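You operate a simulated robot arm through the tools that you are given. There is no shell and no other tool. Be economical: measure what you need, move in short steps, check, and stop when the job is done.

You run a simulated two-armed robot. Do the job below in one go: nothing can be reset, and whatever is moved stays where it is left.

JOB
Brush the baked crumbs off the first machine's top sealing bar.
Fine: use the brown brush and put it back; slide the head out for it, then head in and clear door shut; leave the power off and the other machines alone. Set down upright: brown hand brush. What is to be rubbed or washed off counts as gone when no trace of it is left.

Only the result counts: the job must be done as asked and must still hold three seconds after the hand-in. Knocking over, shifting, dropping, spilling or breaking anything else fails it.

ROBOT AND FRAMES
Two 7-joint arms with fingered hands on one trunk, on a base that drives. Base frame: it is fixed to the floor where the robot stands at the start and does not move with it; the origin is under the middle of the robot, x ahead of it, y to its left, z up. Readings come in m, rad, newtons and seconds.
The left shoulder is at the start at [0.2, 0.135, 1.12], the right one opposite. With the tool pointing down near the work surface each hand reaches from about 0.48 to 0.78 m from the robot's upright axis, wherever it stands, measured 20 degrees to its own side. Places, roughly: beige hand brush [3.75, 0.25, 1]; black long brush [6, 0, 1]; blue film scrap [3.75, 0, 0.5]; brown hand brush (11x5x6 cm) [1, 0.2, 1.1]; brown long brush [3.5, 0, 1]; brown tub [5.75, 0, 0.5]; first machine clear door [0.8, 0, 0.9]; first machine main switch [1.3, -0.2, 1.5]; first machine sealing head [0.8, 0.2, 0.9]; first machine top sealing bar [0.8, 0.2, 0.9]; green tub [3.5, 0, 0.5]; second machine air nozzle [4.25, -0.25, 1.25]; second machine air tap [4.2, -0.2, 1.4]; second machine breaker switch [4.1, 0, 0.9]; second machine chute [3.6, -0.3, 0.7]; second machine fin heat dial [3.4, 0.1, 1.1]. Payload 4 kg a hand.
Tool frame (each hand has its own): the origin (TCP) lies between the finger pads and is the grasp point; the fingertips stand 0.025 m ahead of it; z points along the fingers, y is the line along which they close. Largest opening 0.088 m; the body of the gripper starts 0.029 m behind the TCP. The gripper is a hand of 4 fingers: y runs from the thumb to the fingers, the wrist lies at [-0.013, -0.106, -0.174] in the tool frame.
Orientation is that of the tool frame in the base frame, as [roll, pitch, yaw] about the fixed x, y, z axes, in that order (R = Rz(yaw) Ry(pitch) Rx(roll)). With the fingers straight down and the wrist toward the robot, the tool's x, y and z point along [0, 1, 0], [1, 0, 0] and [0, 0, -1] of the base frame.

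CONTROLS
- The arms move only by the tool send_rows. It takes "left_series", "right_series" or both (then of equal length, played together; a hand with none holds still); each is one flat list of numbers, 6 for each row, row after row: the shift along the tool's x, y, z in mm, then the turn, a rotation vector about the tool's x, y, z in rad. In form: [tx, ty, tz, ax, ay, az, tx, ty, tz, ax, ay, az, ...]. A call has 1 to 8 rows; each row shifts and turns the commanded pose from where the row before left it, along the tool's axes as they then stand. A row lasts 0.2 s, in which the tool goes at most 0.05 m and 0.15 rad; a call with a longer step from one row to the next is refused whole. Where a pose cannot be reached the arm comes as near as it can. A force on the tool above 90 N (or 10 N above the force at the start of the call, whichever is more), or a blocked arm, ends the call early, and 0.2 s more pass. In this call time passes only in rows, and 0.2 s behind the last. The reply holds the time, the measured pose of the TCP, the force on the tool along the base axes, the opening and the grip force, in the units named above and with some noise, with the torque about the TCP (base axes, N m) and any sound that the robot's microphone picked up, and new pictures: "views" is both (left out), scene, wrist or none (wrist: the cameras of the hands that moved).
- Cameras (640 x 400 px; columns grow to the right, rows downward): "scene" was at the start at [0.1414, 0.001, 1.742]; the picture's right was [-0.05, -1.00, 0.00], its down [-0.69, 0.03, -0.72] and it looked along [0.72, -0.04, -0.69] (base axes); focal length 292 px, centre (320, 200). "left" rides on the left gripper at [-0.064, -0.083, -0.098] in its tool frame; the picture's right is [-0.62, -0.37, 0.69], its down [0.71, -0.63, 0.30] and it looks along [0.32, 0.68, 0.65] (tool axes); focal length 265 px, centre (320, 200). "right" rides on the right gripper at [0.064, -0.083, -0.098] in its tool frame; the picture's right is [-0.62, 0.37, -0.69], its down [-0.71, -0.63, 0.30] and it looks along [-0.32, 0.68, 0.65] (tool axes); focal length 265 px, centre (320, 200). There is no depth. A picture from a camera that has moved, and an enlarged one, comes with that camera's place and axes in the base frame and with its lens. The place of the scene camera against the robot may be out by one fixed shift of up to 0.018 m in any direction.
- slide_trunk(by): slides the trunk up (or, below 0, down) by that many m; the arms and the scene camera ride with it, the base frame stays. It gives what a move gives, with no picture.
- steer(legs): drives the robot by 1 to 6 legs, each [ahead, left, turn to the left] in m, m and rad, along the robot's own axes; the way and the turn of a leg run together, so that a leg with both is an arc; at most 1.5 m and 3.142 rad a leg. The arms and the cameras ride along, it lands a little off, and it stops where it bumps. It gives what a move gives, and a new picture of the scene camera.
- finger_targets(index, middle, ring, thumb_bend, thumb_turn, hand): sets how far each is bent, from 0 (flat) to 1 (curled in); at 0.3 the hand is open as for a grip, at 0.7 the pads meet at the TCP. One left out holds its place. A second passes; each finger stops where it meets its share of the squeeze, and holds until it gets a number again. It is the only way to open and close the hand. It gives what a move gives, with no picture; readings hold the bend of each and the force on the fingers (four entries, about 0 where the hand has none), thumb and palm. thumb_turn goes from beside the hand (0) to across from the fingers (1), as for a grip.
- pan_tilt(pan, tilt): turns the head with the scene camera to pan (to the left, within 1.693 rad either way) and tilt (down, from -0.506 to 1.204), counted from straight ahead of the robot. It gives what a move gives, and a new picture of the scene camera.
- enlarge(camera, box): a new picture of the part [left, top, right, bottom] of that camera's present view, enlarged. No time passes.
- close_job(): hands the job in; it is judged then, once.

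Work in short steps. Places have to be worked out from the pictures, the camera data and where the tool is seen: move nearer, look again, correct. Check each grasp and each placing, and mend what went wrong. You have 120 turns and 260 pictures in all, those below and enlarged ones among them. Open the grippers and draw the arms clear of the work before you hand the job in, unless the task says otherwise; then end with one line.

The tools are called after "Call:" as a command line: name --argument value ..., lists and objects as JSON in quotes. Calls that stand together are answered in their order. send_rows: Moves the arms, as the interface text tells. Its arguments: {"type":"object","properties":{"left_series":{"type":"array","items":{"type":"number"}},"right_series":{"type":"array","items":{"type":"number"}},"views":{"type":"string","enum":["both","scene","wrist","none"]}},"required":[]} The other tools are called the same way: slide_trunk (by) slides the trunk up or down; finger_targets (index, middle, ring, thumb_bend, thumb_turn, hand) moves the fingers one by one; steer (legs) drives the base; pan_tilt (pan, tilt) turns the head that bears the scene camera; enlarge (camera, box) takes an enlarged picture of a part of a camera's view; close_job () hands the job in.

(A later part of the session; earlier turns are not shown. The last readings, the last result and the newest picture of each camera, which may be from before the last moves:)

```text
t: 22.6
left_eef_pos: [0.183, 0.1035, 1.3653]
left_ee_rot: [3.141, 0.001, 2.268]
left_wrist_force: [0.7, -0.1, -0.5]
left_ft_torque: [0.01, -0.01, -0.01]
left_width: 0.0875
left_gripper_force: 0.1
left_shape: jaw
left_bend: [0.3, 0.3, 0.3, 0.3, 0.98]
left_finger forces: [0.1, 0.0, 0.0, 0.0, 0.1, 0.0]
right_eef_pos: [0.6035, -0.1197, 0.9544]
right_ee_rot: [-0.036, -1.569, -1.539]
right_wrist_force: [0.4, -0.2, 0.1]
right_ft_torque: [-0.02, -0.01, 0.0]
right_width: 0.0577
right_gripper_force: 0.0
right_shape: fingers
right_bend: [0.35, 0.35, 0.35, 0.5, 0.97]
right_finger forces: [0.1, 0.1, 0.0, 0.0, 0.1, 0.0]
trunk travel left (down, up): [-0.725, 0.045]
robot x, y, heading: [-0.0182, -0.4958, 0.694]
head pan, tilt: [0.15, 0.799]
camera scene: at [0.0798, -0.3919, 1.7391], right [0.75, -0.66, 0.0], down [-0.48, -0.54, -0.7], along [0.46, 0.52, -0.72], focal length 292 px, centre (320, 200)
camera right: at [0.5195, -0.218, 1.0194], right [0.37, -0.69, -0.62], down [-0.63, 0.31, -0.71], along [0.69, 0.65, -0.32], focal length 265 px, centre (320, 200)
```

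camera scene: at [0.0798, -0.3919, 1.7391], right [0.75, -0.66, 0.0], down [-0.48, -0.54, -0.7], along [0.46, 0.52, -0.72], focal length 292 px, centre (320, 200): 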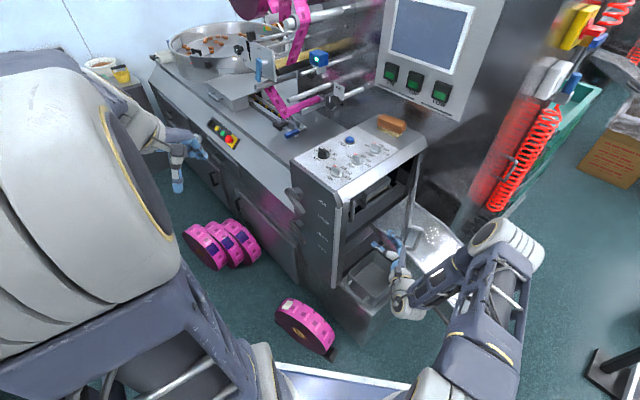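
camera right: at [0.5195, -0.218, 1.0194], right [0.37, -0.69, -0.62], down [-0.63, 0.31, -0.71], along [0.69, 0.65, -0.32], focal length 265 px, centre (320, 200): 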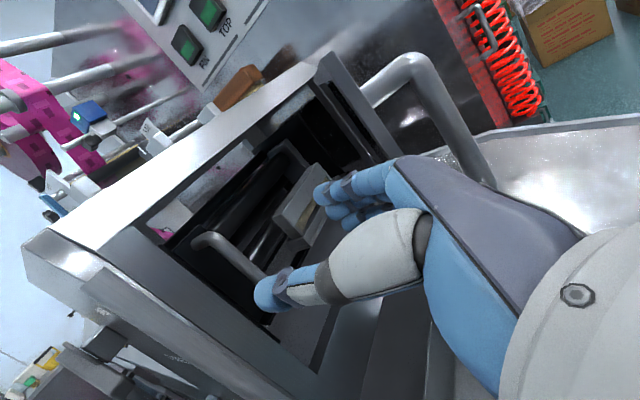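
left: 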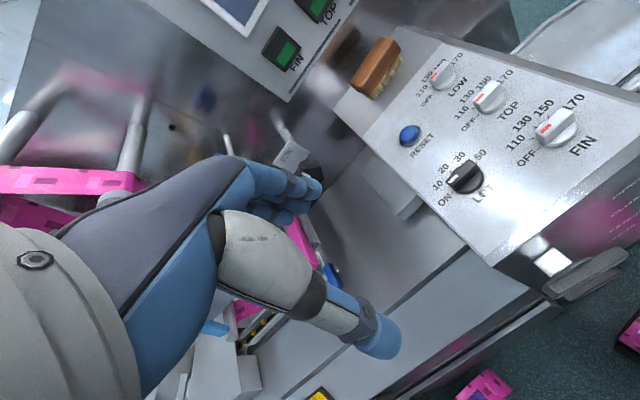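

The hand is on the inner side now; I push +x to swing the door wider.

Call:
send_rows --right_series '[0, 30, 0, 0, 0, 0, 0, 30, 0, 0, 0, 0, 0, 30, 0, 0, 0, 0, 0, 30, 0, 0, 0, 0, 0, 30, 0, 0, 0, 0, 0, 30, 0, 0, 0, 0, 0, 30, 0, 0, 0, 0, 0, 30, 0, 0, 0, 0]' --views "both"

```text
t: 23.8
left_eef_pos: [0.1838, 0.1033, 1.364]
left_ee_rot: [-3.139, 0.002, 2.266]
left_wrist_force: [0.4, 0.1, 0.3]
left_ft_torque: [0.04, 0.0, 0.0]
left_width: 0.0877
left_gripper_force: 0.1
left_shape: jaw
left_bend: [0.3, 0.3, 0.3, 0.3, 0.98]
left_finger forces: [0.0, 0.0, 0.0, 0.1, 0.0, 0.1]
right_eef_pos: [0.7406, -0.1305, 0.9505]
right_ee_rot: [-2.179, -1.559, 0.611]
right_wrist_force: [-0.4, 0.1, 0.7]
right_ft_torque: [0.01, 0.01, -0.01]
right_width: 0.0578
right_gripper_force: 0.1
right_shape: fingers
right_bend: [0.35, 0.35, 0.35, 0.5, 0.97]
right_finger forces: [0.1, 0.1, 0.0, 0.1, 0.0, 0.0]
trunk travel left (down, up): [-0.725, 0.045]
robot x, y, heading: [-0.019, -0.497, 0.694]
head pan, tilt: [0.15, 0.799]
stopped in row 6 (right hand): the force on the tool passed its limit at 130 N (the readings are from after the stop); the commanded pose is now the measured one
camera scene: at [0.0795, -0.392, 1.7388], right [0.75, -0.66, 0.0], down [-0.48, -0.54, -0.7], along [0.46, 0.52, -0.72], focal length 292 px, centre (320, 200)
camera right: at [0.6581, -0.2267, 1.0155], right [0.37, -0.7, -0.62], down [-0.64, 0.3, -0.71], along [0.68, 0.65, -0.33], focal length 265 px, centre (320, 200)
```

scene: 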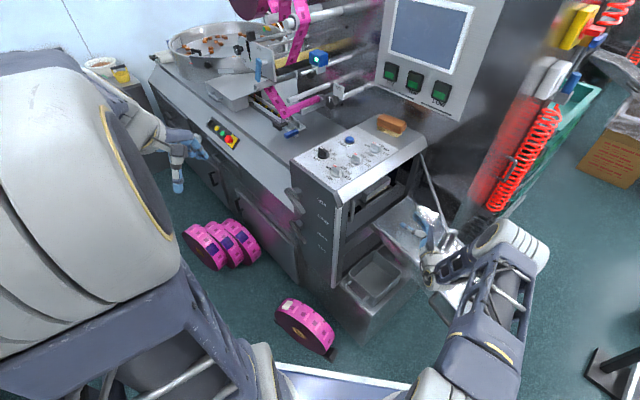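
right: 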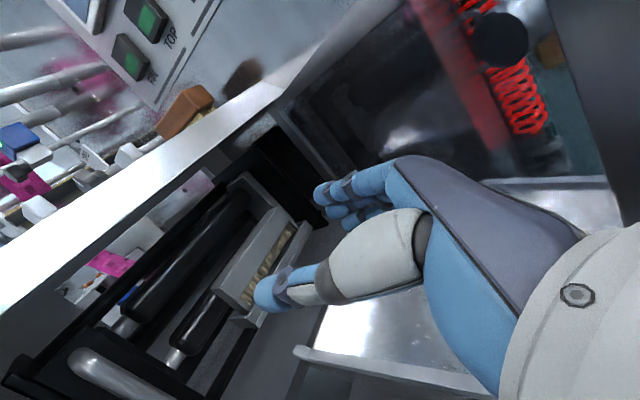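

Call:
enlarge --camera "scene" --box '[340, 130, 560, 330]'

Call:
enlarge --camera "right" --box '[80, 130, 400, 400]'

```text
2.00 times, centred on (450, 230) of scene
camera zoom: at [0.0795, -0.392, 1.7388], right [0.75, -0.66, 0.0], down [-0.48, -0.54, -0.7], along [0.46, 0.52, -0.72], focal length 584 px, centre (60, 140)
```

zoom: 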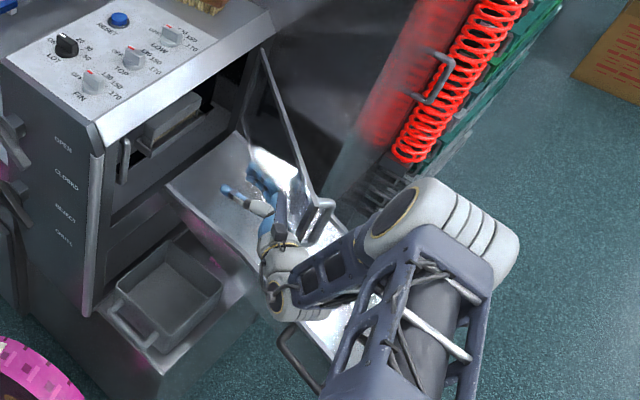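

```text
1.48 times, centred on (240, 265) of right
camera zoom: at [0.6581, -0.2267, 1.0155], right [0.37, -0.7, -0.62], down [-0.64, 0.3, -0.71], along [0.68, 0.65, -0.33], focal length 393 px, centre (438, 104)
```

zoom: 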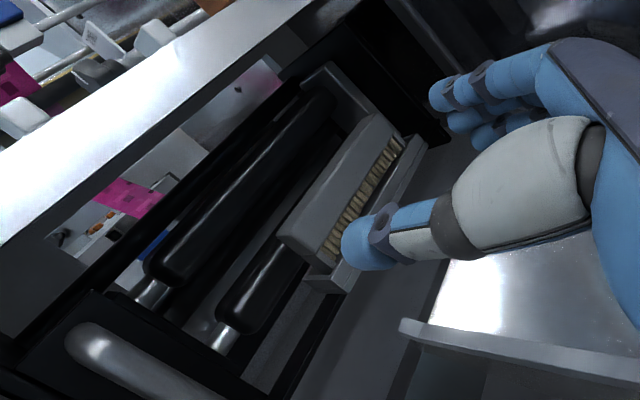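

The right forearm straddles the door edge, so it blocks itself; the door is about 60° open. I back the right hand out the way it came and will use the left arm, whose elbow lies on the other side.

Call:
send_rows --right_series '[0, -40, 0, 0, 0, 0, 0, -40, 0, 0, 0, 0, 0, -45, 0, 0, 0, 0, 0, -20, -40, 0, 0, 0, 0, 0, -45, 0, 0, 0, 0, 0, -45, 0, 0, 0, 40, 0, -30, 0, 0, 0, 45, 0, 0, 0, 0, 0]' --views "scene"

```text
t: 25.6
left_eef_pos: [0.184, 0.1033, 1.3637]
left_ee_rot: [3.141, 0.001, 2.266]
left_wrist_force: [0.1, 0.5, 0.5]
left_ft_torque: [0.02, 0.04, -0.01]
left_width: 0.0877
left_gripper_force: 0.1
left_shape: jaw
left_bend: [0.3, 0.3, 0.3, 0.3, 0.98]
left_finger forces: [0.0, 0.1, 0.0, 0.1, 0.0, 0.0]
right_eef_pos: [0.5967, -0.2884, 1.038]
right_ee_rot: [-2.126, -1.559, 0.559]
right_wrist_force: [0.5, -0.5, -0.2]
right_ft_torque: [0.02, 0.0, 0.01]
right_width: 0.0578
right_gripper_force: 0.1
right_shape: fingers
right_bend: [0.35, 0.35, 0.35, 0.5, 0.97]
right_finger forces: [0.1, 0.2, 0.0, 0.1, 0.0, 0.1]
trunk travel left (down, up): [-0.725, 0.045]
robot x, y, heading: [-0.019, -0.4944, 0.698]
head pan, tilt: [0.15, 0.799]
camera scene: at [0.0797, -0.3922, 1.739], right [0.75, -0.66, 0.0], down [-0.48, -0.54, -0.7], along [0.46, 0.52, -0.72], focal length 292 px, centre (320, 200)
```

scene: 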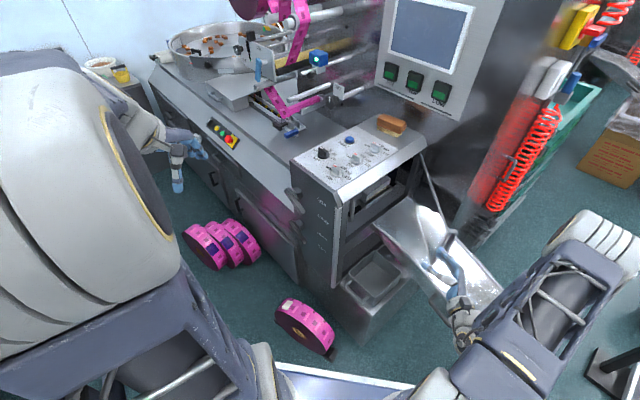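

I raise the right hand well clear.

Call:
send_rows --right_series '[45, 0, -15, 0, 0, 0, 45, 0, -15, 0, 0, 0, 45, 0, -10, 0, 0, 0, 45, 0, 0, 0, 0, 0, 45, 0, 0, 0, 0, 0, 45, 0, 0, 0, 0, 0, 45, 0, 0, 0, 0, 0, 30, 0, 0, 0, 0, 0]' --views "none"

Call:
steer --legs '[[0.17, -0.21, 0]]'

```text
t: 27.4
left_eef_pos: [0.183, 0.1037, 1.3638]
left_ee_rot: [3.141, -0.001, 2.266]
left_wrist_force: [-0.1, -1.1, 0.2]
left_ft_torque: [-0.01, 0.04, -0.04]
left_width: 0.0874
left_gripper_force: 0.0
left_shape: jaw
left_bend: [0.3, 0.3, 0.3, 0.3, 0.98]
left_finger forces: [0.1, 0.0, 0.0, 0.0, 0.0, 0.0]
right_eef_pos: [0.5987, -0.3262, 1.3832]
right_ee_rot: [-2.218, -1.56, 0.65]
right_wrist_force: [0.0, 0.2, 0.7]
right_ft_torque: [0.01, 0.0, 0.0]
right_width: 0.0575
right_gripper_force: 0.1
right_shape: fingers
right_bend: [0.35, 0.35, 0.35, 0.5, 0.97]
right_finger forces: [0.1, 0.0, 0.0, 0.0, 0.0, 0.1]
trunk travel left (down, up): [-0.725, 0.045]
robot x, y, heading: [-0.0174, -0.4962, 0.703]
head pan, tilt: [0.15, 0.799]
```

```text
t: 29.3
left_eef_pos: [0.444, 0.0548, 1.3656]
left_ee_rot: [-3.141, 0.002, 2.266]
left_wrist_force: [-0.3, 0.9, -0.3]
left_ft_torque: [0.0, 0.01, -0.01]
left_width: 0.0877
left_gripper_force: 0.1
left_shape: jaw
left_bend: [0.3, 0.3, 0.3, 0.3, 0.98]
left_finger forces: [0.1, 0.0, 0.0, 0.0, 0.0, 0.0]
right_eef_pos: [0.8596, -0.3749, 1.3835]
right_ee_rot: [-2.308, -1.56, 0.74]
right_wrist_force: [0.4, 0.9, -0.5]
right_ft_torque: [0.02, 0.02, 0.01]
right_width: 0.0578
right_gripper_force: 0.1
right_shape: fingers
right_bend: [0.35, 0.35, 0.35, 0.5, 0.97]
right_finger forces: [0.1, 0.1, 0.0, 0.0, 0.1, 0.0]
trunk travel left (down, up): [-0.725, 0.045]
robot x, y, heading: [0.2408, -0.5428, 0.697]
head pan, tilt: [0.15, 0.799]
camera scene: at [0.3401, -0.4393, 1.7391], right [0.75, -0.66, 0.0], down [-0.48, -0.54, -0.7], along [0.46, 0.52, -0.72], focal length 292 px, centre (320, 200)
```

scene: 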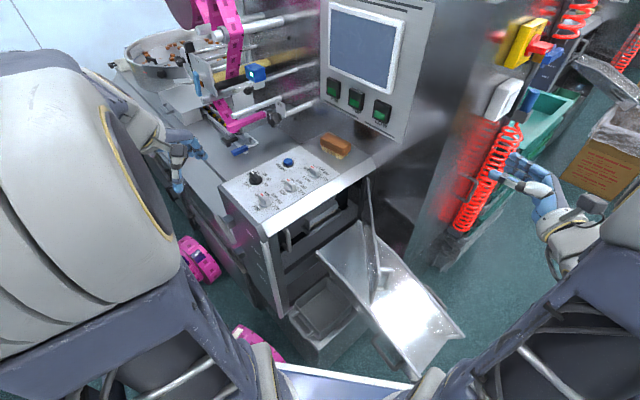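

From here the left arm can reach. I carry the left hand (fingers down) over to the door's inner side.

Call:
send_rows --left_series '[-42, 5, 0, 0, 0, 0, -42, 5, 0, 0, 0, 0, -42, 5, 0, 0, 0, 0, -42, 5, 0, 0, 0, 0, -42, 5, 0, 0, 0, 0, -42, 5, 0, 0, 0, 0, -42, 5, 0, 0, 0, 0]' --views "none"

Call:
send_rows --left_series '[0, 0, 48, 0, 0, 0, 0, 0, 48, 0, 0, 0, 0, 0, 48, 0, 0, 0, 0, 0, 48, 0, 0, 0, 0, 0, 48, 0, 0, 0, 0, 0, 48, 0, 0, 0, 0, 0, 45, 0, 0, 0, 0, 0, 45, 0, 0, 0]' --views "both"

```text
t: 30.9
left_eef_pos: [0.6576, -0.1486, 1.3678]
left_ee_rot: [3.141, 0.0, 2.267]
left_wrist_force: [0.7, -0.3, -0.5]
left_ft_torque: [-0.01, -0.01, -0.01]
left_width: 0.0875
left_gripper_force: 0.1
left_shape: jaw
left_bend: [0.3, 0.3, 0.3, 0.3, 0.98]
left_finger forces: [0.0, 0.0, 0.0, 0.0, 0.1, 0.0]
right_eef_pos: [0.8601, -0.3733, 1.3835]
right_ee_rot: [-2.2, -1.561, 0.633]
right_wrist_force: [0.2, -0.9, 0.0]
right_ft_torque: [0.02, -0.01, 0.0]
right_width: 0.0576
right_gripper_force: 0.1
right_shape: fingers
right_bend: [0.35, 0.35, 0.35, 0.5, 0.97]
right_finger forces: [0.0, 0.0, 0.0, 0.1, 0.0, 0.0]
trunk travel left (down, up): [-0.725, 0.045]
robot x, y, heading: [0.2417, -0.5405, 0.696]
head pan, tilt: [0.15, 0.799]
```

```text
t: 32.7
left_eef_pos: [0.6557, -0.148, 0.9865]
left_ee_rot: [3.141, 0.0, 2.266]
left_wrist_force: [-0.5, 0.0, -0.2]
left_ft_torque: [-0.02, -0.01, -0.01]
left_width: 0.0877
left_gripper_force: 0.0
left_shape: jaw
left_bend: [0.3, 0.3, 0.3, 0.3, 0.98]
left_finger forces: [0.0, 0.1, 0.0, 0.0, 0.1, 0.0]
right_eef_pos: [0.8596, -0.374, 1.3831]
right_ee_rot: [-2.329, -1.559, 0.762]
right_wrist_force: [0.5, -0.7, 0.1]
right_ft_torque: [-0.02, 0.02, 0.0]
right_width: 0.0579
right_gripper_force: 0.1
right_shape: fingers
right_bend: [0.35, 0.35, 0.35, 0.5, 0.97]
right_finger forces: [0.0, 0.1, 0.0, 0.1, 0.0, 0.0]
trunk travel left (down, up): [-0.725, 0.045]
robot x, y, heading: [0.2426, -0.5456, 0.699]
head pan, tilt: [0.15, 0.799]
camera scene: at [0.3401, -0.4398, 1.7393], right [0.75, -0.66, 0.0], down [-0.48, -0.54, -0.7], along [0.46, 0.52, -0.72], focal length 292 px, centre (320, 200)
camera left: at [0.6327, -0.2509, 1.0859], right [0.12, -0.71, -0.69], down [-0.94, 0.14, -0.31], along [0.32, 0.69, -0.65], focal length 265 px, centre (320, 200)
```

scene: 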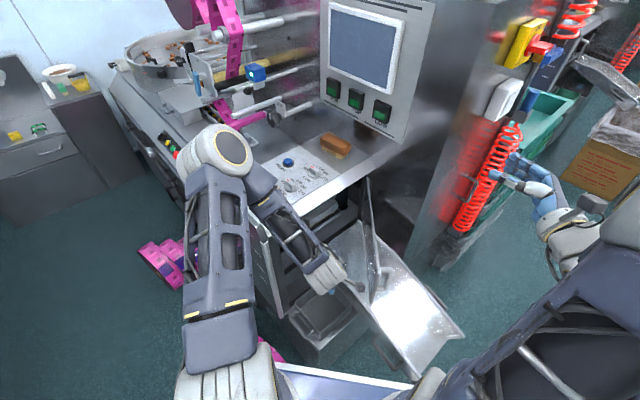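
left: 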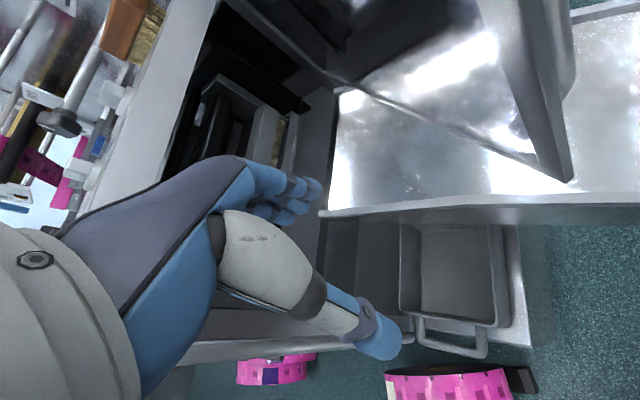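

The left hand is inside the door's arc; I push it in +x.

Call:
send_rows --left_series '[-24, 26, 0, 0, 0, 0, -24, 26, 0, 0, 0, 0, -24, 26, 0, 0, 0, 0, -24, 26, 0, 0, 0, 0, -24, 26, 0, 0, 0, 0, -24, 26, 0, 0, 0, 0]' --views "both"

```text
t: 34.1
left_eef_pos: [0.8718, -0.1575, 0.9863]
left_ee_rot: [3.141, -0.001, 2.267]
left_wrist_force: [-0.5, 0.2, 0.2]
left_ft_torque: [-0.03, -0.05, 0.02]
left_width: 0.0874
left_gripper_force: 0.1
left_shape: jaw
left_bend: [0.3, 0.3, 0.3, 0.3, 0.98]
left_finger forces: [0.1, 0.0, 0.1, 0.0, 0.0, 0.0]
right_eef_pos: [0.8592, -0.3731, 1.3831]
right_ee_rot: [-2.455, -1.563, 0.888]
right_wrist_force: [0.3, 1.1, 0.1]
right_ft_torque: [-0.02, -0.02, 0.01]
right_width: 0.0575
right_gripper_force: 0.1
right_shape: fingers
right_bend: [0.35, 0.35, 0.35, 0.5, 0.97]
right_finger forces: [0.1, 0.1, 0.1, 0.0, 0.0, 0.2]
trunk travel left (down, up): [-0.725, 0.045]
robot x, y, heading: [0.2401, -0.5439, 0.7]
head pan, tilt: [0.15, 0.799]
camera scene: at [0.3399, -0.4391, 1.7391], right [0.75, -0.66, 0.0], down [-0.48, -0.54, -0.7], along [0.46, 0.52, -0.72], focal length 292 px, centre (320, 200)
camera left: at [0.8488, -0.261, 1.0854], right [0.12, -0.71, -0.69], down [-0.94, 0.14, -0.3], along [0.32, 0.69, -0.65], focal length 265 px, centre (320, 200)
```

scene: 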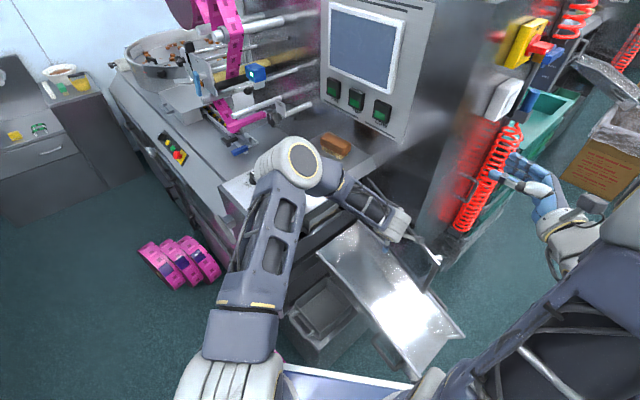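
left: 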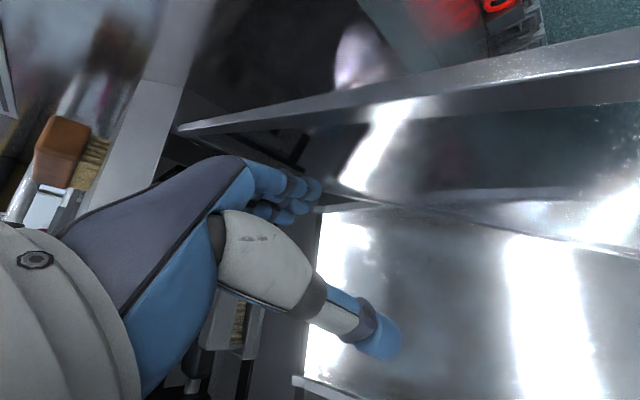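

The door is at about 80°; I push a little more.

Call:
send_rows --left_series '[-20, 24, 0, 0, 0, 0, -20, 24, 0, 0, 0, 0]' --views "none"

Call:
send_rows --left_series '[20, -24, 0, 0, 0, 0, 25, -30, 0, 0, 0, 0, 25, -30, 0, 0, 0, 0, 25, -30, 0, 0, 0, 0, 25, -30, 0, 0, 0, 0, 25, -30, 0, 0, 0, 0]' --views "both"

```text
t: 34.7
left_eef_pos: [0.9325, -0.1555, 0.9856]
left_ee_rot: [-3.141, 0.0, 2.266]
left_wrist_force: [0.2, -0.2, -0.7]
left_ft_torque: [-0.03, 0.01, 0.01]
left_width: 0.088
left_gripper_force: 0.0
left_shape: jaw
left_bend: [0.3, 0.3, 0.3, 0.3, 0.98]
left_finger forces: [0.0, 0.0, 0.0, 0.0, 0.0, 0.0]
right_eef_pos: [0.8605, -0.3736, 1.3848]
right_ee_rot: [-2.358, -1.562, 0.791]
right_wrist_force: [-0.5, 0.2, 0.0]
right_ft_torque: [0.02, 0.0, -0.04]
right_width: 0.0579
right_gripper_force: 0.0
right_shape: fingers
right_bend: [0.35, 0.35, 0.35, 0.5, 0.97]
right_finger forces: [0.0, 0.0, 0.0, 0.1, 0.0, 0.1]
trunk travel left (down, up): [-0.725, 0.045]
robot x, y, heading: [0.2412, -0.5429, 0.701]
head pan, tilt: [0.15, 0.799]
```

```text
t: 36.1
left_eef_pos: [0.7077, -0.1616, 0.9859]
left_ee_rot: [-3.141, 0.0, 2.265]
left_wrist_force: [0.3, 0.1, 1.7]
left_ft_torque: [0.01, -0.02, -0.03]
left_width: 0.0881
left_gripper_force: 0.0
left_shape: jaw
left_bend: [0.3, 0.3, 0.3, 0.3, 0.98]
left_finger forces: [0.0, 0.0, 0.0, 0.1, 0.0, 0.1]
right_eef_pos: [0.8596, -0.3747, 1.3824]
right_ee_rot: [-2.297, -1.559, 0.73]
right_wrist_force: [0.2, -0.3, -0.6]
right_ft_torque: [0.0, 0.01, 0.01]
right_width: 0.0578
right_gripper_force: 0.1
right_shape: fingers
right_bend: [0.35, 0.35, 0.35, 0.5, 0.97]
right_finger forces: [0.0, 0.0, 0.1, 0.1, 0.0, 0.0]
trunk travel left (down, up): [-0.725, 0.045]
robot x, y, heading: [0.2434, -0.5429, 0.698]
head pan, tilt: [0.15, 0.799]
camera scene: at [0.3407, -0.4396, 1.7391], right [0.75, -0.66, 0.0], down [-0.48, -0.54, -0.7], along [0.46, 0.52, -0.72], focal length 292 px, centre (320, 200)
camera left: at [0.6837, -0.2642, 1.0863], right [0.11, -0.71, -0.69], down [-0.94, 0.15, -0.31], along [0.32, 0.69, -0.65], focal length 265 px, centre (320, 200)
```

scene: 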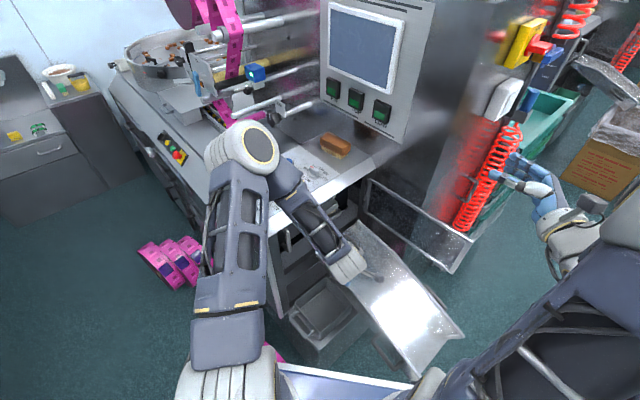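
left: 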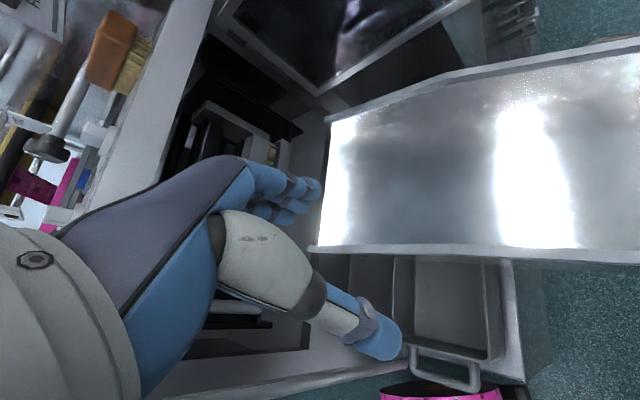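

The door is open past 90°. I lift the left hand away and look into the opening.

Call:
send_rows --left_series '[0, 0, -48, 0, 0, 0, 0, 0, -48, 0, 0, 0, 0, 0, -48, 0, 0, 0, 0, 0, -48, 0, 0, 0, 0, 0, -48, 0, 0, 0, 0, 0, -48, 0, 0, 0, 0, -40, -20, 0, 0, 0, 20, -40, -20, 0, 0, 0]' --views "none"

Call:
send_rows --left_series '[40, -20, 0, 0, 0, 0, 45, -10, 0, 0, 0, 0, 45, 0, 0, 0, 0, 0, 45, 0, 0, 0, 0, 0, 45, 0, 0, 0, 0, 0, 45, 0, 0, 0, 0, 0]' --views "scene"

Call:
enlarge --camera "scene" --box '[220, 130, 420, 330]'

```text
t: 37.9
left_eef_pos: [0.635, -0.1965, 1.3144]
left_ee_rot: [3.141, 0.001, 2.264]
left_wrist_force: [-0.1, 0.2, -0.1]
left_ft_torque: [0.01, 0.04, -0.03]
left_width: 0.0878
left_gripper_force: 0.1
left_shape: jaw
left_bend: [0.3, 0.3, 0.3, 0.3, 0.98]
left_finger forces: [0.0, 0.1, 0.1, 0.1, 0.1, 0.1]
right_eef_pos: [0.8603, -0.3741, 1.3823]
right_ee_rot: [-2.231, -1.56, 0.662]
right_wrist_force: [0.4, -0.6, -0.4]
right_ft_torque: [-0.01, -0.01, 0.03]
right_width: 0.0572
right_gripper_force: 0.1
right_shape: fingers
right_bend: [0.35, 0.35, 0.35, 0.5, 0.97]
right_finger forces: [0.1, 0.1, 0.0, 0.1, 0.1, 0.0]
trunk travel left (down, up): [-0.725, 0.045]
robot x, y, heading: [0.2389, -0.5474, 0.695]
head pan, tilt: [0.15, 0.799]
```

```text
t: 39.3
left_eef_pos: [0.4418, -0.0081, 1.3159]
left_ee_rot: [-3.141, 0.0, 2.266]
left_wrist_force: [0.0, -0.5, -0.6]
left_ft_torque: [0.02, 0.0, -0.01]
left_width: 0.0876
left_gripper_force: 0.1
left_shape: jaw
left_bend: [0.3, 0.3, 0.3, 0.3, 0.98]
left_finger forces: [0.0, 0.1, 0.0, 0.0, 0.1, 0.1]
right_eef_pos: [0.8605, -0.3746, 1.3823]
right_ee_rot: [-2.214, -1.56, 0.648]
right_wrist_force: [-0.8, -0.7, 0.1]
right_ft_torque: [0.02, 0.01, -0.01]
right_width: 0.0579
right_gripper_force: 0.1
right_shape: fingers
right_bend: [0.35, 0.35, 0.35, 0.5, 0.97]
right_finger forces: [0.0, 0.1, 0.1, 0.0, 0.1, 0.0]
trunk travel left (down, up): [-0.725, 0.045]
robot x, y, heading: [0.2401, -0.5413, 0.698]
head pan, tilt: [0.15, 0.799]
camera scene: at [0.3404, -0.4397, 1.7391], right [0.75, -0.66, 0.0], down [-0.48, -0.54, -0.7], along [0.46, 0.52, -0.72], focal length 292 px, centre (320, 200)
```

scene: 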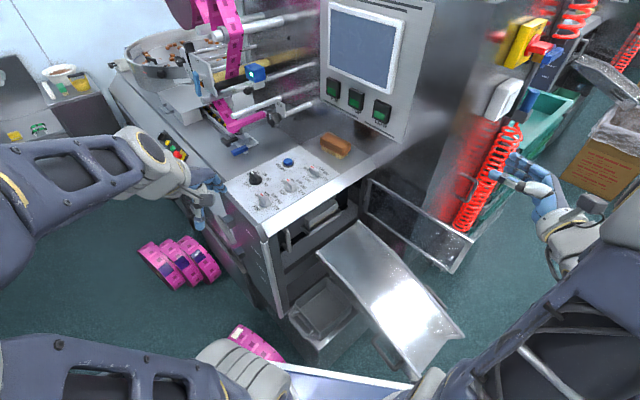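

```text
2.00 times, centred on (320, 230) of scene
camera zoom: at [0.3404, -0.4397, 1.7391], right [0.75, -0.66, 0.0], down [-0.48, -0.54, -0.7], along [0.46, 0.52, -0.72], focal length 584 px, centre (320, 140)
```

zoom: 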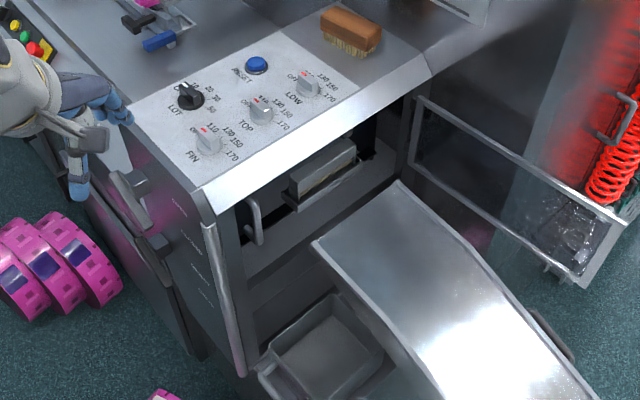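

The head's own handle is a vertical bar at about (0.65, 0.075, 0.93), recessed in the opening. I tuck the right thumb aside and bring that hand in front of it, planning to hook the bar with the fingers.

Call:
finger_targets --hand "right" --index 0.3 --middle 0.3 --ring 0.3 --thumb_bend 0.1 --thumb_turn 0

Call:
send_rows --right_series '[-20, -43, 0, 0, 0, 0, -20, -43, 0, 0, 0, 0, -20, -43, 5, 0, 0, 0, -20, -43, 10, 0, 0, 0, -20, -43, 10, 0, 0, 0, -45, 0, 0, 0, 0, 0, -45, 0, 0, 0, 0, 0, -45, 0, 0, 0, 0, 0]' --views "none"

Call:
send_rows --right_series '[-45, 0, 0, 0, 0, 0, -45, 0, 0, 0, 0, 0, -45, 0, 10, 0, 0, 0, -45, 0, 25, 0, 0, 0, -30, 0, 35, 0, 0, 0, 0, 0, 35, 0, 0, 0, 0, 0, 35, 0, 0, 0]' --views "both"

```text
t: 40.3
left_eef_pos: [0.4414, -0.0079, 1.3165]
left_ee_rot: [3.142, 0.0, 2.267]
left_wrist_force: [-0.4, 0.1, -0.1]
left_ft_torque: [-0.01, -0.01, 0.0]
left_width: 0.0879
left_gripper_force: 0.1
left_shape: jaw
left_bend: [0.3, 0.3, 0.3, 0.3, 0.98]
left_finger forces: [0.0, 0.0, 0.0, 0.1, 0.1, 0.0]
right_eef_pos: [0.8605, -0.3741, 1.383]
right_ee_rot: [-2.337, -1.56, 0.771]
right_wrist_force: [0.8, 0.7, -0.1]
right_ft_torque: [-0.01, -0.03, -0.01]
right_width: 0.1279
right_gripper_force: 0.0
right_shape: fingers
right_bend: [0.3, 0.3, 0.3, 0.1, 0.0]
right_finger forces: [0.0, 0.1, 0.0, 0.1, 0.0, 0.1]
trunk travel left (down, up): [-0.725, 0.045]
robot x, y, heading: [0.2431, -0.5439, 0.696]
head pan, tilt: [0.15, 0.799]
```

```text
t: 42.1
left_eef_pos: [0.4401, -0.0079, 1.3159]
left_ee_rot: [-3.14, 0.001, 2.268]
left_wrist_force: [-1.5, 0.2, -0.1]
left_ft_torque: [0.01, 0.0, 0.0]
left_width: 0.0876
left_gripper_force: 0.0
left_shape: jaw
left_bend: [0.3, 0.3, 0.3, 0.3, 0.98]
left_finger forces: [0.1, 0.0, 0.1, 0.0, 0.0, 0.1]
right_eef_pos: [0.8517, -0.3803, 1.2251]
right_ee_rot: [-2.349, -1.56, 0.78]
right_wrist_force: [0.1, -0.2, 0.4]
right_ft_torque: [-0.03, -0.01, -0.03]
right_width: 0.1277
right_gripper_force: 0.0
right_shape: fingers
right_bend: [0.3, 0.3, 0.3, 0.1, 0.0]
right_finger forces: [0.0, 0.0, 0.0, 0.1, 0.0, 0.1]
right hand out of reach, approached as far as the arm can: row 1, 2, 3, 4, 5, 6
trunk travel left (down, up): [-0.725, 0.045]
robot x, y, heading: [0.2446, -0.5467, 0.697]
head pan, tilt: [0.15, 0.799]
```

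```text
refused: row 4 steps farther than a row can; nothing moved
```

The arm can't fold that close; I drive back to the earlier spot that worked for the door handle.

Call:
steer --legs '[[-0.17, 0.21, 0]]'

Call:
send_rows --right_series '[0, 0, 0, 0, 0, 0]' --views "none"

```text
t: 44.1
left_eef_pos: [0.1725, 0.0461, 1.3167]
left_ee_rot: [3.141, 0.002, 2.264]
left_wrist_force: [-0.2, 0.5, 0.2]
left_ft_torque: [0.0, 0.02, -0.05]
left_width: 0.0878
left_gripper_force: 0.1
left_shape: jaw
left_bend: [0.3, 0.3, 0.3, 0.3, 0.98]
left_finger forces: [0.0, 0.0, 0.1, 0.0, 0.0, 0.1]
right_eef_pos: [0.5811, -0.3263, 1.2259]
right_ee_rot: [-2.374, -1.558, 0.804]
right_wrist_force: [0.2, -0.2, -0.5]
right_ft_torque: [0.01, 0.02, -0.01]
right_width: 0.1278
right_gripper_force: 0.1
right_shape: fingers
right_bend: [0.3, 0.3, 0.3, 0.1, 0.0]
right_finger forces: [0.0, 0.0, 0.0, 0.0, 0.1, 0.1]
trunk travel left (down, up): [-0.725, 0.045]
robot x, y, heading: [-0.0311, -0.4849, 0.697]
head pan, tilt: [0.15, 0.799]
camera scene: at [0.0695, -0.3846, 1.7391], right [0.75, -0.67, 0.0], down [-0.48, -0.54, -0.7], along [0.46, 0.52, -0.72], focal length 292 px, centre (320, 200)
```

scene: 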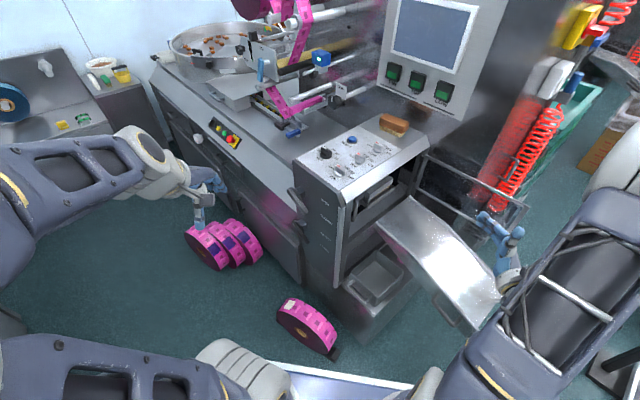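

```text
t: 44.5
left_eef_pos: [0.171, 0.0468, 1.3167]
left_ee_rot: [3.141, -0.001, 2.264]
left_wrist_force: [-1.0, 0.2, 0.0]
left_ft_torque: [-0.01, -0.03, 0.01]
left_width: 0.0875
left_gripper_force: 0.0
left_shape: jaw
left_bend: [0.3, 0.3, 0.3, 0.3, 0.98]
left_finger forces: [0.0, 0.1, 0.0, 0.0, 0.1, 0.0]
right_eef_pos: [0.5817, -0.3268, 1.2262]
right_ee_rot: [-2.259, -1.561, 0.691]
right_wrist_force: [0.1, -0.2, 0.5]
right_ft_torque: [0.01, 0.01, 0.03]
right_width: 0.1277
right_gripper_force: 0.0
right_shape: fingers
right_bend: [0.3, 0.3, 0.3, 0.1, 0.0]
right_finger forces: [0.0, 0.0, 0.0, 0.0, 0.0, 0.1]
trunk travel left (down, up): [-0.725, 0.045]
robot x, y, heading: [-0.0314, -0.4887, 0.692]
head pan, tilt: [0.15, 0.799]
```

Now I move the right hand to just in front of the head handle.

Call:
send_rows --right_series '[-36, 7, 10, 0, 0, 0, -36, 7, 15, 0, 0, 0, -36, 7, 15, 0, 0, 0, -36, 7, 25, 0, 0, 0, -36, 7, 30, 0, 0, 0, -36, 7, 30, 0, 0, 0, -36, 7, 30, 0, 0, 0, -36, 7, 30, 0, 0, 0]' --views "both"

Call:
enlarge --camera "scene" --box '[320, 130, 480, 270]'

Call:
enlarge --camera "right" --box '[80, 120, 440, 400]'

```text
t: 46.3
left_eef_pos: [0.1722, 0.0473, 1.3165]
left_ee_rot: [-3.141, 0.001, 2.264]
left_wrist_force: [0.7, -0.1, -0.2]
left_ft_torque: [0.03, 0.0, 0.01]
left_width: 0.0879
left_gripper_force: 0.0
left_shape: jaw
left_bend: [0.3, 0.3, 0.3, 0.3, 0.98]
left_finger forces: [0.0, 0.0, 0.0, 0.0, 0.0, 0.0]
right_eef_pos: [0.6359, -0.1444, 0.9351]
right_ee_rot: [-2.265, -1.562, 0.694]
right_wrist_force: [0.2, 0.8, 0.2]
right_ft_torque: [0.04, 0.0, -0.01]
right_width: 0.1279
right_gripper_force: 0.0
right_shape: fingers
right_bend: [0.3, 0.3, 0.3, 0.1, 0.0]
right_finger forces: [0.1, 0.0, 0.0, 0.1, 0.1, 0.1]
trunk travel left (down, up): [-0.725, 0.045]
robot x, y, heading: [-0.0279, -0.4861, 0.694]
head pan, tilt: [0.15, 0.799]
camera scene: at [0.0693, -0.3849, 1.7392], right [0.75, -0.67, 0.0], down [-0.48, -0.54, -0.7], along [0.46, 0.52, -0.72], focal length 292 px, centre (320, 200)
camera right: at [0.5527, -0.2408, 1.0009], right [0.36, -0.7, -0.62], down [-0.64, 0.3, -0.71], along [0.68, 0.65, -0.33], focal length 265 px, centre (320, 200)
```

scene: 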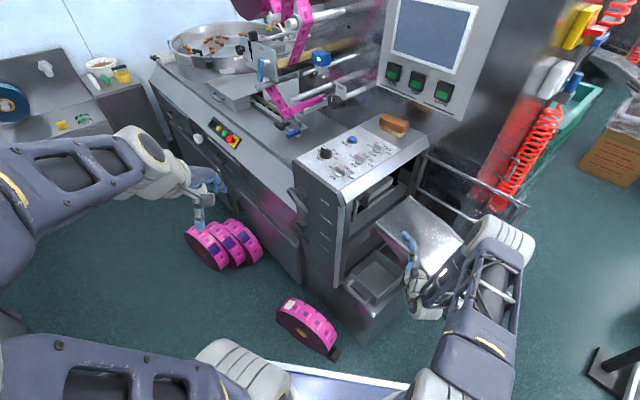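
right: 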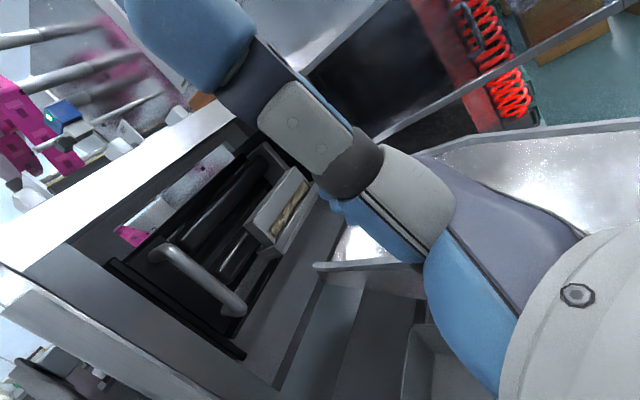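

```text
2.86 times, centred on (400, 200) of scene
camera zoom: at [0.0693, -0.3849, 1.7392], right [0.75, -0.67, 0.0], down [-0.48, -0.54, -0.7], along [0.46, 0.52, -0.72], focal length 834 px, centre (91, 200)
```

zoom: 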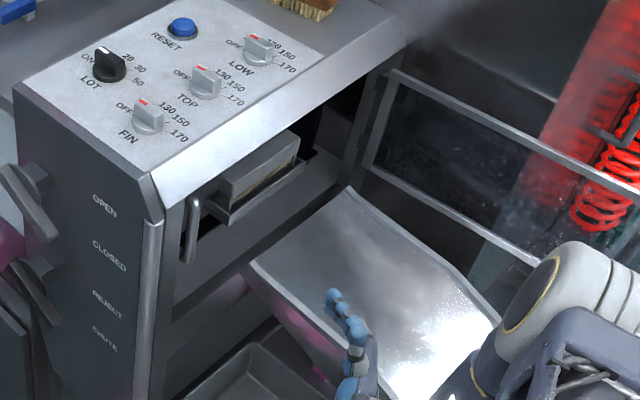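

```text
1.43 times, centred on (260, 260) of right
camera zoom: at [0.5527, -0.2408, 1.0009], right [0.36, -0.7, -0.62], down [-0.64, 0.3, -0.71], along [0.68, 0.65, -0.33], focal length 379 px, centre (406, 114)
```

zoom: 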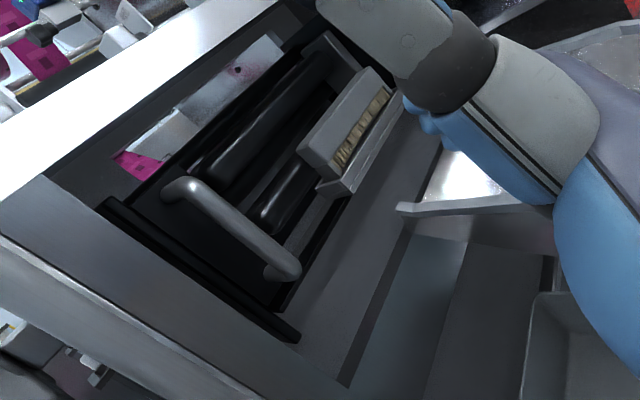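

The handle bar is clear: x≈0.651, z 0.865–0.965. The thumb sticks up and might catch the frame, so I curl it in and look.

Call:
finger_targets --hand "right" --thumb_bend 0.9 --thumb_turn 0

Call:
send_rows --right_series '[-16, 4, 30, 0, 0, 0]' --views "wrist"

Call:
enlarge --camera "scene" --box '[320, 150, 480, 270]'

```text
t: 47.3
left_eef_pos: [0.1715, 0.0456, 1.3167]
left_ee_rot: [-3.141, 0.001, 2.264]
left_wrist_force: [-0.1, 0.0, -0.6]
left_ft_torque: [0.03, -0.03, 0.01]
left_width: 0.0878
left_gripper_force: 0.1
left_shape: jaw
left_bend: [0.3, 0.3, 0.3, 0.3, 0.98]
left_finger forces: [0.0, 0.1, 0.0, 0.1, 0.0, 0.0]
right_eef_pos: [0.6346, -0.1441, 0.9362]
right_ee_rot: [-2.288, -1.56, 0.721]
right_wrist_force: [0.0, 0.1, -1.0]
right_ft_torque: [-0.01, 0.0, 0.02]
right_width: 0.0515
right_gripper_force: 0.0
right_shape: fingers
right_bend: [0.3, 0.3, 0.3, 0.9, 0.0]
right_finger forces: [0.1, 0.0, 0.1, 0.0, 0.0, 0.0]
trunk travel left (down, up): [-0.725, 0.045]
robot x, y, heading: [-0.0264, -0.4873, 0.692]
head pan, tilt: [0.15, 0.799]
```

```text
t: 47.7
left_eef_pos: [0.1724, 0.0466, 1.3159]
left_ee_rot: [3.141, 0.0, 2.262]
left_wrist_force: [0.1, 0.2, -0.3]
left_ft_torque: [-0.03, 0.01, -0.04]
left_width: 0.0879
left_gripper_force: 0.1
left_shape: jaw
left_bend: [0.3, 0.3, 0.3, 0.3, 0.98]
left_finger forces: [0.0, 0.0, 0.0, 0.0, 0.0, 0.1]
right_eef_pos: [0.6377, -0.1149, 0.9198]
right_ee_rot: [-2.385, -1.56, 0.815]
right_wrist_force: [-0.7, 0.6, 0.6]
right_ft_torque: [-0.03, 0.03, -0.01]
right_width: 0.0514
right_gripper_force: 0.0
right_shape: fingers
right_bend: [0.3, 0.3, 0.3, 0.9, 0.0]
right_finger forces: [0.1, 0.1, 0.0, 0.0, 0.0, 0.0]
trunk travel left (down, up): [-0.725, 0.045]
robot x, y, heading: [-0.0342, -0.4871, 0.694]
head pan, tilt: [0.15, 0.799]
camera right: at [0.5551, -0.2116, 0.9858], right [0.36, -0.7, -0.62], down [-0.64, 0.3, -0.71], along [0.68, 0.65, -0.33], focal length 265 px, centre (320, 200)
```

right: 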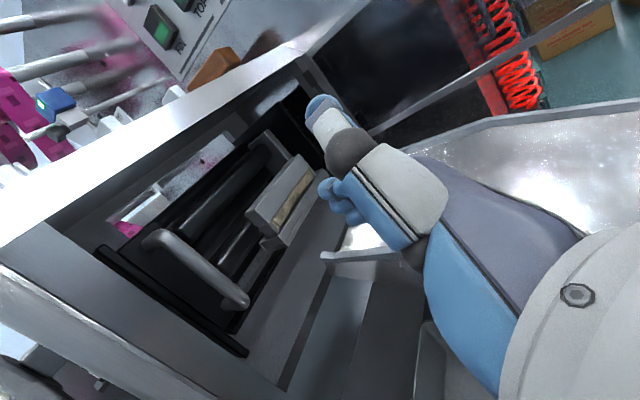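

```text
3.33 times, centred on (400, 210) of scene
camera zoom: at [0.0694, -0.3849, 1.7392], right [0.75, -0.67, 0.0], down [-0.48, -0.54, -0.7], along [0.46, 0.52, -0.72], focal length 973 px, centre (53, 167)
```

zoom: 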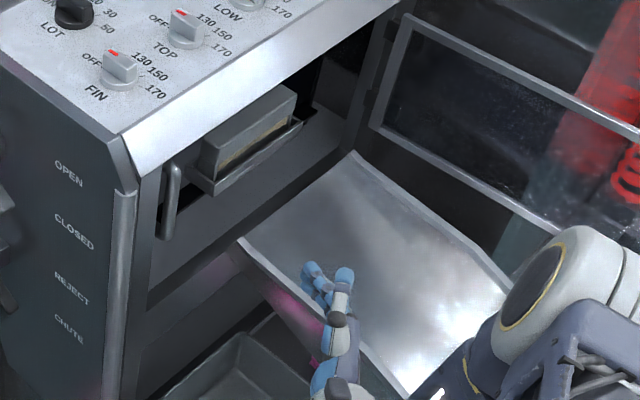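

The thumb is now folded compactly. I advance the hand so the fingers pass the bar on its far (+x) side.

Call:
send_rows --right_series '[0, 1, 35, 0, 0, 0, 0, 1, 35, 0, 0, 0, 0, 0, 35, 0, 0, 0, 0, 0, 30, 0, 0, 0]' --views "wrist"

Call:
enlarge --camera "scene" --box '[320, 150, 480, 270]'

```text
t: 48.7
left_eef_pos: [0.1715, 0.0468, 1.3165]
left_ee_rot: [3.142, 0.0, 2.263]
left_wrist_force: [-0.2, 0.4, -0.5]
left_ft_torque: [0.01, -0.02, 0.03]
left_width: 0.0876
left_gripper_force: 0.1
left_shape: jaw
left_bend: [0.3, 0.3, 0.3, 0.3, 0.98]
left_finger forces: [0.0, 0.0, 0.1, 0.1, 0.0, 0.0]
right_eef_pos: [0.6417, 0.02, 0.9198]
right_ee_rot: [-2.404, -1.56, 0.833]
right_wrist_force: [0.0, 0.5, -0.4]
right_ft_torque: [-0.01, 0.0, -0.02]
right_width: 0.0515
right_gripper_force: 0.0
right_shape: fingers
right_bend: [0.3, 0.3, 0.3, 0.9, 0.0]
right_finger forces: [0.0, 0.1, 0.0, 0.0, 0.1, 0.0]
trunk travel left (down, up): [-0.725, 0.045]
robot x, y, heading: [-0.0306, -0.4869, 0.694]
head pan, tilt: [0.15, 0.799]
camera right: at [0.5592, -0.0764, 0.9848], right [0.36, -0.7, -0.62], down [-0.64, 0.3, -0.71], along [0.68, 0.65, -0.33], focal length 265 px, centre (320, 200)
```

right: 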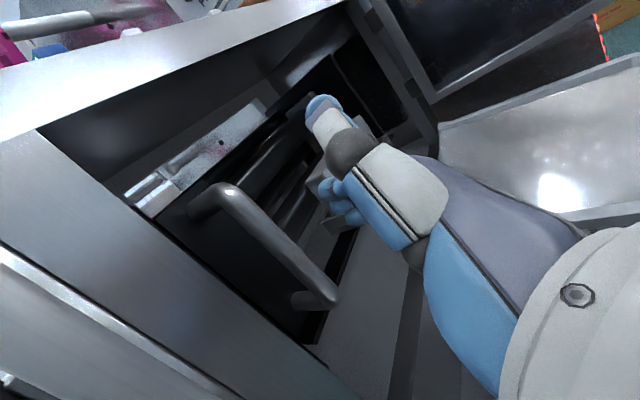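

```text
3.33 times, centred on (400, 210) of scene
camera zoom: at [0.0695, -0.3849, 1.7391], right [0.75, -0.67, 0.0], down [-0.48, -0.54, -0.7], along [0.46, 0.52, -0.72], focal length 973 px, centre (53, 167)
```

zoom: 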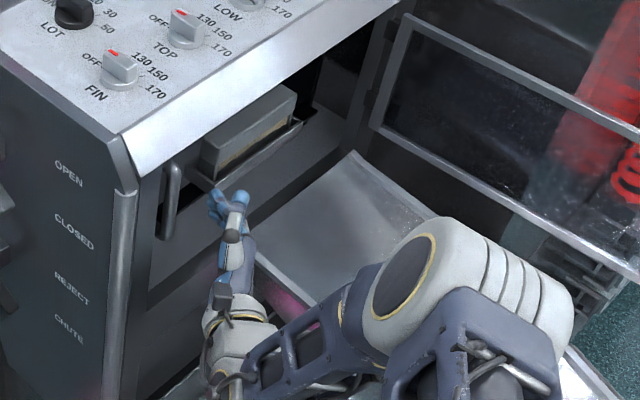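

The bar sits at y≈0.068; I advance 42 mm more and curl the fingers behind it.

Call:
send_rows --right_series '[-3, -3, 22, 0, 0, 0, 0, 0, 22, 0, 0, 0]' --views "none"

Call:
finger_targets --hand "right" --index 0.8 --middle 0.8 --ring 0.8

Call:
enlarge --camera "right" --box '[100, 80, 440, 360]'

```text
t: 49.3
left_eef_pos: [0.1715, 0.0473, 1.3158]
left_ee_rot: [3.141, -0.001, 2.264]
left_wrist_force: [0.1, -0.5, -1.1]
left_ft_torque: [0.02, -0.01, -0.02]
left_width: 0.0879
left_gripper_force: 0.0
left_shape: jaw
left_bend: [0.3, 0.3, 0.3, 0.3, 0.98]
left_finger forces: [0.1, 0.0, 0.1, 0.1, 0.0, 0.0]
right_eef_pos: [0.6381, 0.0645, 0.9154]
right_ee_rot: [-2.405, -1.56, 0.834]
right_wrist_force: [0.3, -0.3, -0.5]
right_ft_torque: [-0.03, -0.02, -0.01]
right_width: 0.0514
right_gripper_force: 0.0
right_shape: fingers
right_bend: [0.3, 0.3, 0.3, 0.9, 0.0]
right_finger forces: [0.0, 0.1, 0.0, 0.1, 0.0, 0.0]
trunk travel left (down, up): [-0.725, 0.045]
robot x, y, heading: [-0.0309, -0.4873, 0.69]
head pan, tilt: [0.15, 0.799]
```

```text
t: 50.3
left_eef_pos: [0.1717, 0.0473, 1.316]
left_ee_rot: [-3.14, 0.0, 2.263]
left_wrist_force: [0.5, -0.2, -0.1]
left_ft_torque: [-0.01, 0.01, -0.01]
left_width: 0.0875
left_gripper_force: 0.1
left_shape: jaw
left_bend: [0.3, 0.3, 0.3, 0.3, 0.98]
left_finger forces: [0.1, 0.0, 0.1, 0.0, 0.0, 0.0]
right_eef_pos: [0.6393, 0.0634, 0.9157]
right_ee_rot: [-2.34, -1.562, 0.767]
right_wrist_force: [21.1, -2.7, 3.1]
right_ft_torque: [0.13, -0.08, 0.27]
right_width: 0.0531
right_gripper_force: 11.2
right_shape: fingers
right_bend: [0.8, 0.8, 0.8, 0.9, 0.0]
right_finger forces: [15.4, 0.0, 6.7, 0.0, 0.1, 0.0]
trunk travel left (down, up): [-0.725, 0.045]
robot x, y, heading: [-0.0275, -0.4898, 0.694]
head pan, tilt: [0.15, 0.799]
```

```text
1.43 times, centred on (270, 220) of right
camera zoom: at [0.5565, -0.0334, 0.9815], right [0.36, -0.7, -0.62], down [-0.63, 0.3, -0.71], along [0.68, 0.65, -0.33], focal length 379 px, centre (391, 171)
```

zoom: 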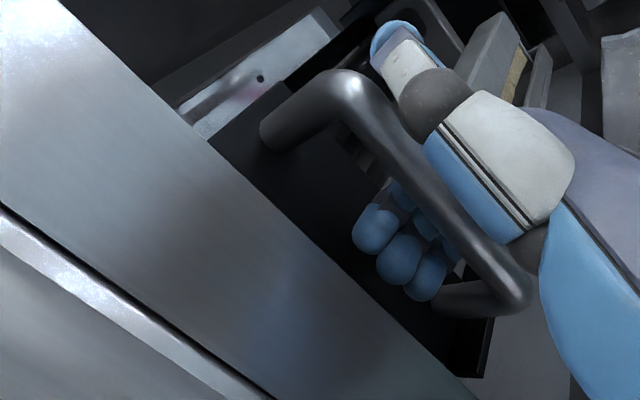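

All three fingers are hooked behind the bar. I pull toward -y.

Call:
send_rows --right_series '[0, 0, -20, 0, 0, 0, 0, 0, -30, 0, 0, 0, 0, 0, -30, 0, 0, 0, 0, 0, -30, 0, 0, 0]' --views "both"

Call:
enlarge --camera "scene" --box '[320, 130, 480, 270]'

```text
t: 51.3
left_eef_pos: [0.1714, 0.0477, 1.3164]
left_ee_rot: [3.141, 0.0, 2.264]
left_wrist_force: [-0.4, 1.9, -0.5]
left_ft_torque: [-0.01, 0.01, 0.01]
left_width: 0.0875
left_gripper_force: 0.1
left_shape: jaw
left_bend: [0.3, 0.3, 0.3, 0.3, 0.98]
left_finger forces: [0.0, 0.0, 0.1, 0.1, 0.0, 0.0]
right_eef_pos: [0.6373, -0.0458, 0.9154]
right_ee_rot: [-2.331, -1.564, 0.756]
right_wrist_force: [31.2, -1.7, 3.1]
right_ft_torque: [0.11, -0.13, 0.44]
right_width: 0.0525
right_gripper_force: 15.4
right_shape: fingers
right_bend: [0.8, 0.8, 0.8, 0.9, 0.0]
right_finger forces: [20.8, 1.1, 9.6, 0.0, 0.0, 0.0]
trunk travel left (down, up): [-0.725, 0.045]
robot x, y, heading: [-0.031, -0.4883, 0.696]
head pan, tilt: [0.15, 0.799]
camera scene: at [0.0704, -0.3846, 1.7391], right [0.75, -0.66, 0.0], down [-0.48, -0.54, -0.7], along [0.46, 0.52, -0.72], focal length 292 px, centre (320, 200)
camera right: at [0.5549, -0.1421, 0.9811], right [0.36, -0.7, -0.62], down [-0.63, 0.3, -0.71], along [0.68, 0.65, -0.33], focal length 265 px, centre (320, 200)
```

scene: 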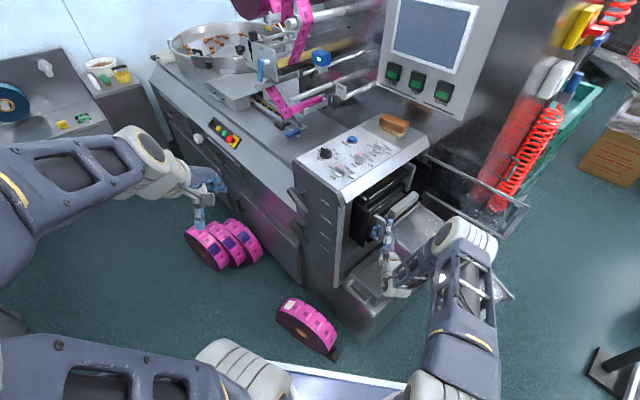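
right: 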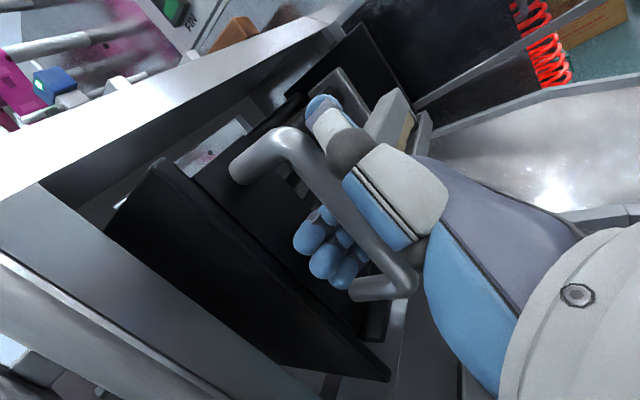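

```text
2.86 times, centred on (400, 200) of scene
camera zoom: at [0.0704, -0.3846, 1.7391], right [0.75, -0.66, 0.0], down [-0.48, -0.54, -0.7], along [0.46, 0.52, -0.72], focal length 834 px, centre (91, 200)
```

zoom: 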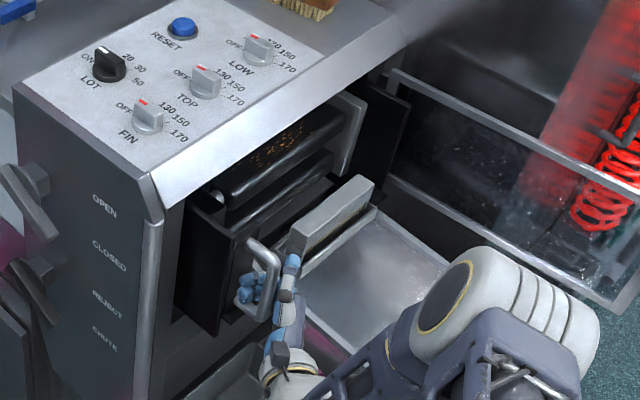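

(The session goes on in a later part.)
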